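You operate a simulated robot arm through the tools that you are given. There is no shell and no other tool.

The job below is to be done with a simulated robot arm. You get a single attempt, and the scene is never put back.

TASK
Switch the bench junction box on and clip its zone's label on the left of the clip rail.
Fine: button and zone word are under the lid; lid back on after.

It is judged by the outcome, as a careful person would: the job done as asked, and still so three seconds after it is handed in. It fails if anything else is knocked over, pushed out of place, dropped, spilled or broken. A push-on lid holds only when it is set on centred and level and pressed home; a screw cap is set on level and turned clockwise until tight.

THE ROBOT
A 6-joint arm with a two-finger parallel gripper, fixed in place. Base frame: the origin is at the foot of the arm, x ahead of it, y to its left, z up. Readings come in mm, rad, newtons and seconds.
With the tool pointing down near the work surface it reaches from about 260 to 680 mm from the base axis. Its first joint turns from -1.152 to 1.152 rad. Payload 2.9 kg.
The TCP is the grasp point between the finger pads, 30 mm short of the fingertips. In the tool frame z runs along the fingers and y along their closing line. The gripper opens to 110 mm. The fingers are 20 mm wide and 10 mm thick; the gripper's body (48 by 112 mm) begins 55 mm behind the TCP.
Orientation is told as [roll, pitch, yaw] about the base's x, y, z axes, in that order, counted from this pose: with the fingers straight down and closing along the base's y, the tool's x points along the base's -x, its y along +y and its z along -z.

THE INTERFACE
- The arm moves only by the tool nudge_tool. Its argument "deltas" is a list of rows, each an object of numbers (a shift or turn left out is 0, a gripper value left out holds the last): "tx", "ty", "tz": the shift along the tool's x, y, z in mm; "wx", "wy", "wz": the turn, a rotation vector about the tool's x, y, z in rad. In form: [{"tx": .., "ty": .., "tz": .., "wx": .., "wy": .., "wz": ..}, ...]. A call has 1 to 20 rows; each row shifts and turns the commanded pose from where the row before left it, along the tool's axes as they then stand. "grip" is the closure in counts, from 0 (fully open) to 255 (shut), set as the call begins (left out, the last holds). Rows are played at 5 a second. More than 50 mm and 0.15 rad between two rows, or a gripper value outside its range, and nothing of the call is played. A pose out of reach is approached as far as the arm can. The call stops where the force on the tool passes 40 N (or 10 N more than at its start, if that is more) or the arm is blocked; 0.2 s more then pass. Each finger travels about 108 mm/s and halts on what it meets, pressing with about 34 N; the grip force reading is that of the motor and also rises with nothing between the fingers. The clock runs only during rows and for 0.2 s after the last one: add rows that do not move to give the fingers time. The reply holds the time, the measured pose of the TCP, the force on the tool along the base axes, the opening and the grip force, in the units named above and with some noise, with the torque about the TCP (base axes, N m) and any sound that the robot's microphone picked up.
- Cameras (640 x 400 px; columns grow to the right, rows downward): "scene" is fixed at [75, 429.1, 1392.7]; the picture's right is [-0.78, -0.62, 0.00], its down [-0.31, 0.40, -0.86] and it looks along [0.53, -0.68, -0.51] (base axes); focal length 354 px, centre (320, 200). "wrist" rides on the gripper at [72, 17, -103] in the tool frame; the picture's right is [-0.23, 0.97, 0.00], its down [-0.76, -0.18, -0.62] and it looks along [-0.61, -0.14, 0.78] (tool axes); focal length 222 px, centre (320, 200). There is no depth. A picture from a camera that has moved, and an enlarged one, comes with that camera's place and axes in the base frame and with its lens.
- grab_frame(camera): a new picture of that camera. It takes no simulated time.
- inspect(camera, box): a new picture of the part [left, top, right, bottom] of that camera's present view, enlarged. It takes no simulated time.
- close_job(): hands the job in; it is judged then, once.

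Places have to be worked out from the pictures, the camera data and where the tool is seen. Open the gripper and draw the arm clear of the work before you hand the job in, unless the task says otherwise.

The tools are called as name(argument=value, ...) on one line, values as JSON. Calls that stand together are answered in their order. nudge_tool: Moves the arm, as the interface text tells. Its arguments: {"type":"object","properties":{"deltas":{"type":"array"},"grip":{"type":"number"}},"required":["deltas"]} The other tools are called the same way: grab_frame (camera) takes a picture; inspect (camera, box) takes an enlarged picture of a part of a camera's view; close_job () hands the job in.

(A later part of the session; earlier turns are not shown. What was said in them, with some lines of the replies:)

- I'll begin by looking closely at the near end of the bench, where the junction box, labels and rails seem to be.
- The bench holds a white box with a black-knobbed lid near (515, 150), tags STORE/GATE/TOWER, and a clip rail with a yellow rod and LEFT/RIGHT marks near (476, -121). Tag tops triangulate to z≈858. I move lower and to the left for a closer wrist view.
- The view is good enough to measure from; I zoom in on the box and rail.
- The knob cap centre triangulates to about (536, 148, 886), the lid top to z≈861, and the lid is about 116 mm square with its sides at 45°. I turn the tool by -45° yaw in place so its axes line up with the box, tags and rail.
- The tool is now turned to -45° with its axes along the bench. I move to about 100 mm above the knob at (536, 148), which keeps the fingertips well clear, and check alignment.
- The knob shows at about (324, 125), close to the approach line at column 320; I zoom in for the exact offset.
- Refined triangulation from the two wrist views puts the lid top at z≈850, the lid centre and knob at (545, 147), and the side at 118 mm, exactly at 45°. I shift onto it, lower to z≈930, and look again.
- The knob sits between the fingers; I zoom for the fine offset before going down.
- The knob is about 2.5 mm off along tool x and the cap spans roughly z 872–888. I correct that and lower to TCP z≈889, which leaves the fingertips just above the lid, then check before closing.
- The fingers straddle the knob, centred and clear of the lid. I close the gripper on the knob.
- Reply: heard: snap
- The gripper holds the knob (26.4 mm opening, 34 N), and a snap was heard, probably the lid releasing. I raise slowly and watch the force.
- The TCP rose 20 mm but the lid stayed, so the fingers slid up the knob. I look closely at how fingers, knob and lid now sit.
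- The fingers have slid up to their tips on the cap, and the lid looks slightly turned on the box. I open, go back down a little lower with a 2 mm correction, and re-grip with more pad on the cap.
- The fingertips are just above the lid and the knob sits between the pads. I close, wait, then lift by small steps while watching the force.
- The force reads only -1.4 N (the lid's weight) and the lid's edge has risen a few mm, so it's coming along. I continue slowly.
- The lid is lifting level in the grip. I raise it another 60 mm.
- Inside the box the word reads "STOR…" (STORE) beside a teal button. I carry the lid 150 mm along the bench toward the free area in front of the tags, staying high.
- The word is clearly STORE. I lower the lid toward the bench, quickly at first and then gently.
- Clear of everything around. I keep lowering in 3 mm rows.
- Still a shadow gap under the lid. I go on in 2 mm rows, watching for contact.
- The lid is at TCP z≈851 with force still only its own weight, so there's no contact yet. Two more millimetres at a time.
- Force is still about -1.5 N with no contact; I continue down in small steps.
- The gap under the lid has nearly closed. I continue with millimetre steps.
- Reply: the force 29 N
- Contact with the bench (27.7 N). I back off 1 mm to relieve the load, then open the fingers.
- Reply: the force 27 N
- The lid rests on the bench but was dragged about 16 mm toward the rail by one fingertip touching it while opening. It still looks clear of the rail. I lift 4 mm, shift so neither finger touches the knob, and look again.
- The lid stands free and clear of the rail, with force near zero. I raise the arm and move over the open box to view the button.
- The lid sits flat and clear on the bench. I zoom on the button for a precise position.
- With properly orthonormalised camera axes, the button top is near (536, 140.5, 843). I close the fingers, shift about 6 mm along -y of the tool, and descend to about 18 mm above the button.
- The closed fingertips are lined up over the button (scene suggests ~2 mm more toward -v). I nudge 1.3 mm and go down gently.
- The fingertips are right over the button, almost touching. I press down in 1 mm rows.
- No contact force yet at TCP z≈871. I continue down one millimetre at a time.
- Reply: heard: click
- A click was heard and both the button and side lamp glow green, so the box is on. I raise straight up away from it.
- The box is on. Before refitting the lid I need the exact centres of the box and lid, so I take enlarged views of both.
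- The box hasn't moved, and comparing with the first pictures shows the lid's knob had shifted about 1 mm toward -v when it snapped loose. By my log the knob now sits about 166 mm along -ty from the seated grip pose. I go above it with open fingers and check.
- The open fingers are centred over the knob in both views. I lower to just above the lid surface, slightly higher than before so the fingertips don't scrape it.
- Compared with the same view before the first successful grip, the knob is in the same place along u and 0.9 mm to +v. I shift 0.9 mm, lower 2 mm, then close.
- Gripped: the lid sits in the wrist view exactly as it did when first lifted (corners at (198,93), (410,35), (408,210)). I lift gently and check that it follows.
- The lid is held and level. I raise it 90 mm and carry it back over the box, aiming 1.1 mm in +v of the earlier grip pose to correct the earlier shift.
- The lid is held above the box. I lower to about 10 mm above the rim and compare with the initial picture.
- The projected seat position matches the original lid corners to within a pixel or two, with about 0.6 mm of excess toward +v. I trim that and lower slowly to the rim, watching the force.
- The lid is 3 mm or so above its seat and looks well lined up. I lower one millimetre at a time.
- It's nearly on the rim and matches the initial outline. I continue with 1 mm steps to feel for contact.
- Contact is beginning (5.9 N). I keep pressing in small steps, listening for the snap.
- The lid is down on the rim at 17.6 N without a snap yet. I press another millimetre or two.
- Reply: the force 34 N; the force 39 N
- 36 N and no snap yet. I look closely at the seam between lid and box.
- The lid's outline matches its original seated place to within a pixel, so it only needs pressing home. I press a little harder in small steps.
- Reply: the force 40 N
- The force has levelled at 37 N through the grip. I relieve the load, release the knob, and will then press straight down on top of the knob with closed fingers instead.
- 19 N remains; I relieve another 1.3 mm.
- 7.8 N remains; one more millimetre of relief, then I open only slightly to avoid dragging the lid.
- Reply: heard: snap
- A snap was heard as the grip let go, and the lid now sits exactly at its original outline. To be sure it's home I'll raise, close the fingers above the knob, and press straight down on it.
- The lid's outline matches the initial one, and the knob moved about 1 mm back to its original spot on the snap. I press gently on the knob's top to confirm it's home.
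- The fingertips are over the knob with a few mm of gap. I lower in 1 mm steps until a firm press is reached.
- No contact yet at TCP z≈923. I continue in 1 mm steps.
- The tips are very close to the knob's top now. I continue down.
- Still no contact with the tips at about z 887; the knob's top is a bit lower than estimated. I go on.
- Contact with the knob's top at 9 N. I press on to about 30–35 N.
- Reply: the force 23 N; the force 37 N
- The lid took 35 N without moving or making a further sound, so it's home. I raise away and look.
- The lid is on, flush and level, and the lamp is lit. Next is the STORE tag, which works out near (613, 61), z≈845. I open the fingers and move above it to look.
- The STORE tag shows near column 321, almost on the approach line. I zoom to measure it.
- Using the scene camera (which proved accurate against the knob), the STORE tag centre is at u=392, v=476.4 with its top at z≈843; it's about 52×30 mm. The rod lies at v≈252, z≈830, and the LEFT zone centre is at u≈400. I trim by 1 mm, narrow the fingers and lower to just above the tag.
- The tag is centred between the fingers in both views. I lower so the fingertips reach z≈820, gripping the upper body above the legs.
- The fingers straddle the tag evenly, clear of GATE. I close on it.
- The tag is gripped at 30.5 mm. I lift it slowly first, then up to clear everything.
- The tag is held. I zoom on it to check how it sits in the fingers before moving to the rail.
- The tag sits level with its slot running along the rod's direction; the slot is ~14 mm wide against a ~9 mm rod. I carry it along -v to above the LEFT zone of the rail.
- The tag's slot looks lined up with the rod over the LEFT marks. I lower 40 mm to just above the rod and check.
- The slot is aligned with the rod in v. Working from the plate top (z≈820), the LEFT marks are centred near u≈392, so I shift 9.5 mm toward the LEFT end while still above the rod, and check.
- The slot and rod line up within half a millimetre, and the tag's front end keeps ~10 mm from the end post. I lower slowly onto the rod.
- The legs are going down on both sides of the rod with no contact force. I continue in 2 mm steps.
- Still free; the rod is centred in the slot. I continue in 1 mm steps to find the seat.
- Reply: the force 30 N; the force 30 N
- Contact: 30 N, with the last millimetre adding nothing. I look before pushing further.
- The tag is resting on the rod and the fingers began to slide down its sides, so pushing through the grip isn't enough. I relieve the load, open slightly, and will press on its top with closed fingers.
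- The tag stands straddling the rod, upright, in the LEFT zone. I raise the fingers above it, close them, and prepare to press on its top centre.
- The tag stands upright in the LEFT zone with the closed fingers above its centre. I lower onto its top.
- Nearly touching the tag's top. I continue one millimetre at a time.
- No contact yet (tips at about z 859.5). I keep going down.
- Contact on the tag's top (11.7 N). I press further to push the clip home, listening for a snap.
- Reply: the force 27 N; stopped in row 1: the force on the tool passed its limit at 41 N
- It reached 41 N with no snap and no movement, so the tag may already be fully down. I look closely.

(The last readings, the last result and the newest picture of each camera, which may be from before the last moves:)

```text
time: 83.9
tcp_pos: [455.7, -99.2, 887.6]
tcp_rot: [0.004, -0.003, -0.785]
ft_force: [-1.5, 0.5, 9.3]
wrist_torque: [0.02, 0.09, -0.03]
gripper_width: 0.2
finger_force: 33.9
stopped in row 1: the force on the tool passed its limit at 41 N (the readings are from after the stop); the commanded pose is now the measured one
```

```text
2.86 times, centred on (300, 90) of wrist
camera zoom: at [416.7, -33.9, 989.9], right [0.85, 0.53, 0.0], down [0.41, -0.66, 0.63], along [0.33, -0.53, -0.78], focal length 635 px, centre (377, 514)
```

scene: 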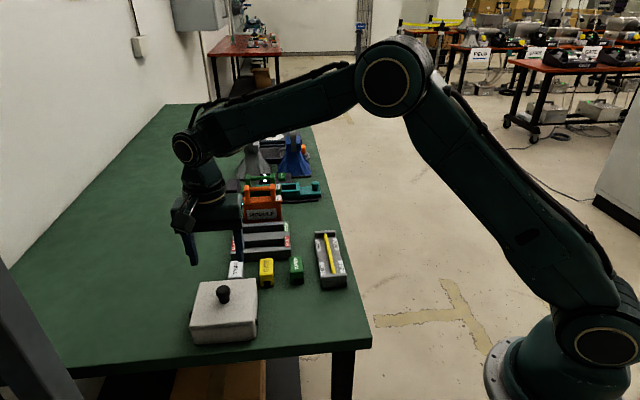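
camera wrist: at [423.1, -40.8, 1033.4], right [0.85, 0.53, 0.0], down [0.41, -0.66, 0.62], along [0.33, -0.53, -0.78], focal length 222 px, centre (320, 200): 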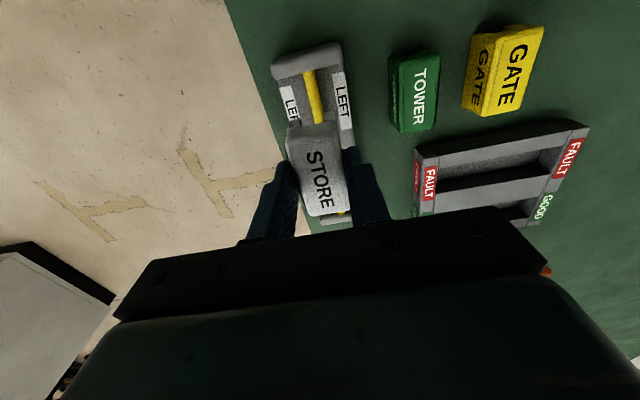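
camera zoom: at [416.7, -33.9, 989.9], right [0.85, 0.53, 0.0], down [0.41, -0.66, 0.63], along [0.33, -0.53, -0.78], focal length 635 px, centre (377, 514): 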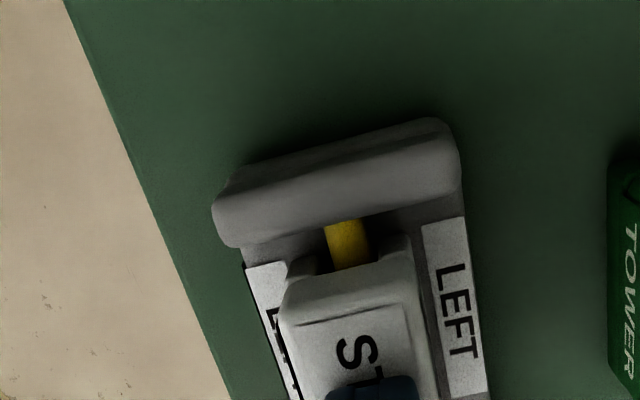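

The rod is centred in the tag's slot with the slot's roof down on the rod, so the tag is fully seated in the LEFT zone. I raise straight up and check it stays.

nudge_tool(deltas=[{"tz": -2}, {"tz": -5}, {"tz": -15}, {"tz": -30}, {"tz": -30}, {}], grip=255)

inspect(camera="scene", box=[310, 220, 355, 295])

grab_frame(camera="wrist")

```text
time: 85.3
tcp_pos: [455.6, -96.8, 970.0]
tcp_rot: [0.001, -0.005, -0.786]
ft_force: [-0.4, -0.5, -0.1]
wrist_torque: [0.01, 0.02, 0.03]
gripper_width: 0.0
finger_force: 34.0
```

```text
5.33 times, centred on (332, 258) of scene
camera zoom: at [75.0, 429.1, 1392.7], right [-0.78, -0.62, 0.0], down [-0.31, 0.4, -0.86], along [0.53, -0.68, -0.51], focal length 1885 px, centre (253, -107)
```

zoom: 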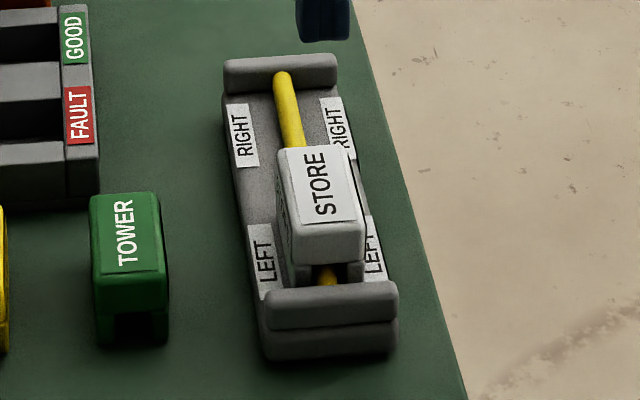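

```text
taken
camera wrist: at [416.5, -34.0, 1071.4], right [0.85, 0.53, 0.0], down [0.41, -0.66, 0.63], along [0.33, -0.53, -0.78], focal length 222 px, centre (320, 200)
```

wrist: 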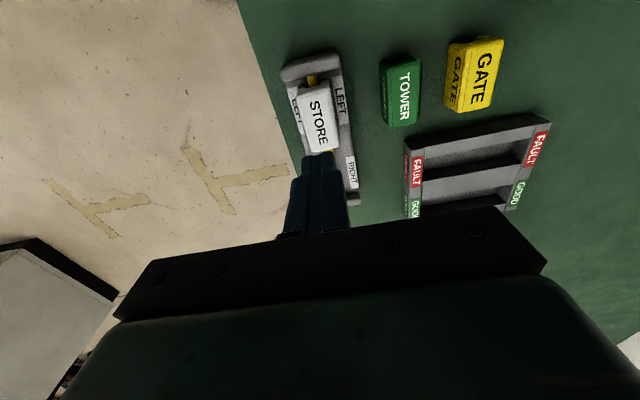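

The tag stands in place on the LEFT marks. I zoom further on the slot and rod to be certain it's fully down, and check the whole bench.

inspect(camera="scene", box=[320, 258, 346, 280])

inspect(camera="wrist", box=[270, 30, 370, 170])

grab_frame(camera="scene")

```text
16.00 times, centred on (333, 269) of scene
camera zoom: at [75.0, 429.1, 1392.7], right [-0.78, -0.62, 0.0], down [-0.31, 0.4, -0.86], along [0.53, -0.68, -0.51], focal length 5656 px, centre (112, -904)
```

zoom: 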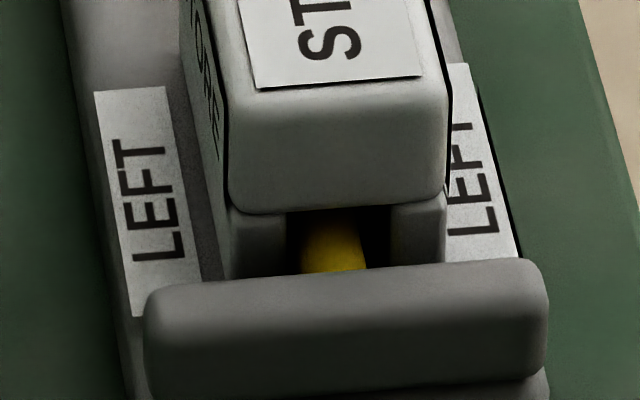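

```text
2.86 times, centred on (320, 100) of wrist
camera zoom: at [416.5, -34.0, 1071.4], right [0.85, 0.53, 0.0], down [0.41, -0.66, 0.63], along [0.33, -0.53, -0.78], focal length 635 px, centre (320, 486)
```

zoom: 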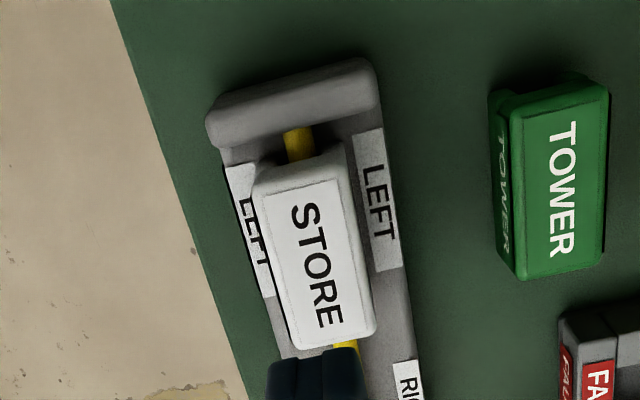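

```text
taken
```

scene: 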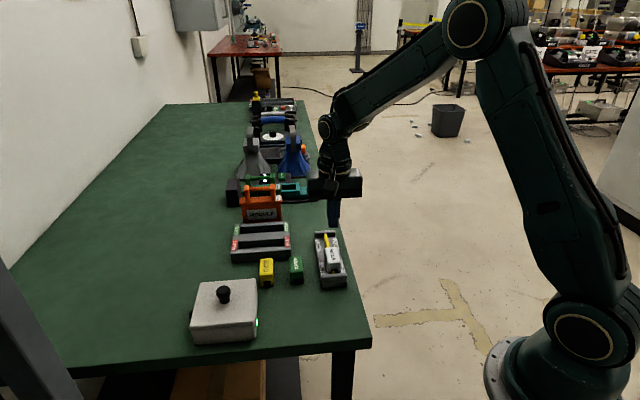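

The rod sits right up against the slot's roof, the tag is aligned on the LEFT marks, the lid is on, the lamp is lit, and nothing else has moved. I now open the gripper and draw the arm up and clear.

nudge_tool(deltas=[{"tz": -35}, {"tz": -35}, {"tz": -35}, {"tz": -35}, {"tx": 28, "ty": -5, "tz": -10}, {"tx": 28, "ty": -5, "tz": -10}, {"tx": 28, "ty": -5}, {"tx": 28, "ty": -5}, {}, {}], grip=0)

inspect(camera="scene", box=[180, 200, 380, 350])

inspect(camera="scene", box=[180, 265, 276, 355])

grab_frame(camera="wrist")

```text
time: 87.5
tcp_pos: [361.3, -33.3, 1129.7]
tcp_rot: [0.0, -0.003, -0.785]
ft_force: [0.6, 0.0, 0.8]
wrist_torque: [0.02, 0.02, -0.04]
gripper_width: 109.9
finger_force: 0.1
```

```text
2.67 times, centred on (280, 275) of scene
camera zoom: at [75.0, 429.1, 1392.7], right [-0.78, -0.62, 0.0], down [-0.31, 0.4, -0.86], along [0.53, -0.68, -0.51], focal length 943 px, centre (427, 0)
```

zoom: 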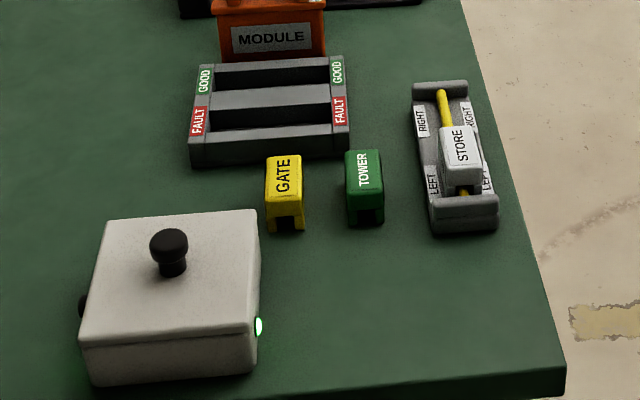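

```text
4.44 times, centred on (228, 310) of scene
camera zoom: at [75.0, 429.1, 1392.7], right [-0.78, -0.62, 0.0], down [-0.31, 0.4, -0.86], along [0.53, -0.68, -0.51], focal length 1571 px, centre (729, -289)
```

zoom: 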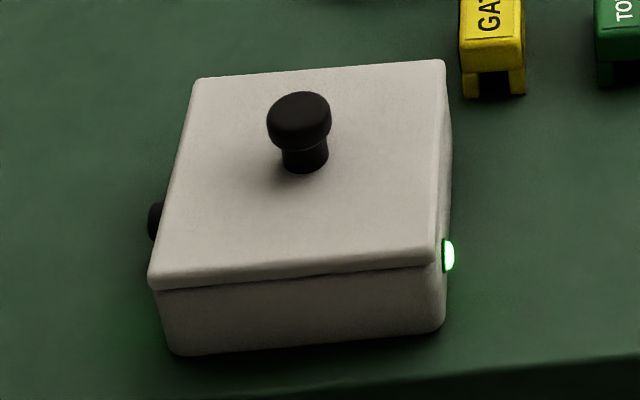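

```text
taken
camera wrist: at [321.9, 31.5, 1230.8], right [0.85, 0.53, 0.0], down [0.41, -0.66, 0.63], along [0.33, -0.53, -0.78], focal length 222 px, centre (320, 200)
```

wrist: 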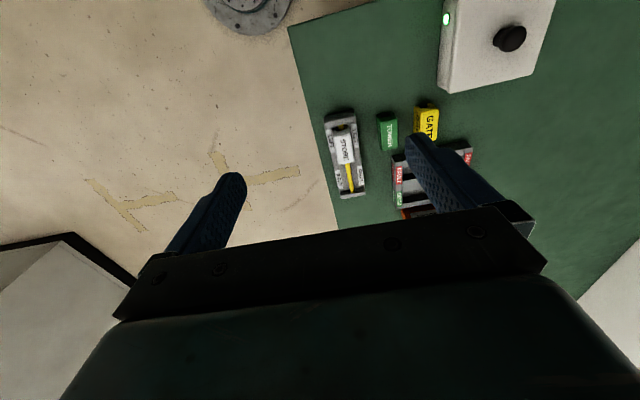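

The final state shows the box on with its lamp lit and the lid seated level. The STORE label is on the rail's LEFT marks, the other items are untouched, and the arm is clear with the gripper open. I hand the job in.

close_job()

```text
The job is handed in.
```

The junction box is switched on, its lid is back on, and the STORE label sits on the left of the clip rail. I've handed the job in.

- **Box:** I pressed the button once. It clicked, and the button and the lamp on the side of the box lit green.
- **Zone:** the word under the lid is STORE.
- **Lid:** a snap sounded when I let go of it, and it then took a 35 N press on the knob without moving. In the pictures it sits where it was at the start. I didn't do a pull test, because just gripping the knob had popped the lid off earlier.
- **Label:** the STORE label straddles the rod between the LEFT marks. I pressed it down to about 41 N and the rod is right up against the top of its slot. I heard no snap, and the slot is wider than the rod, so it may be resting on the rod rather than gripping it.

While it was off, the lid slid about 16 mm on the bench as I let go of it, without touching anything. Nothing else looks moved, and the arm is clear with the gripper open.
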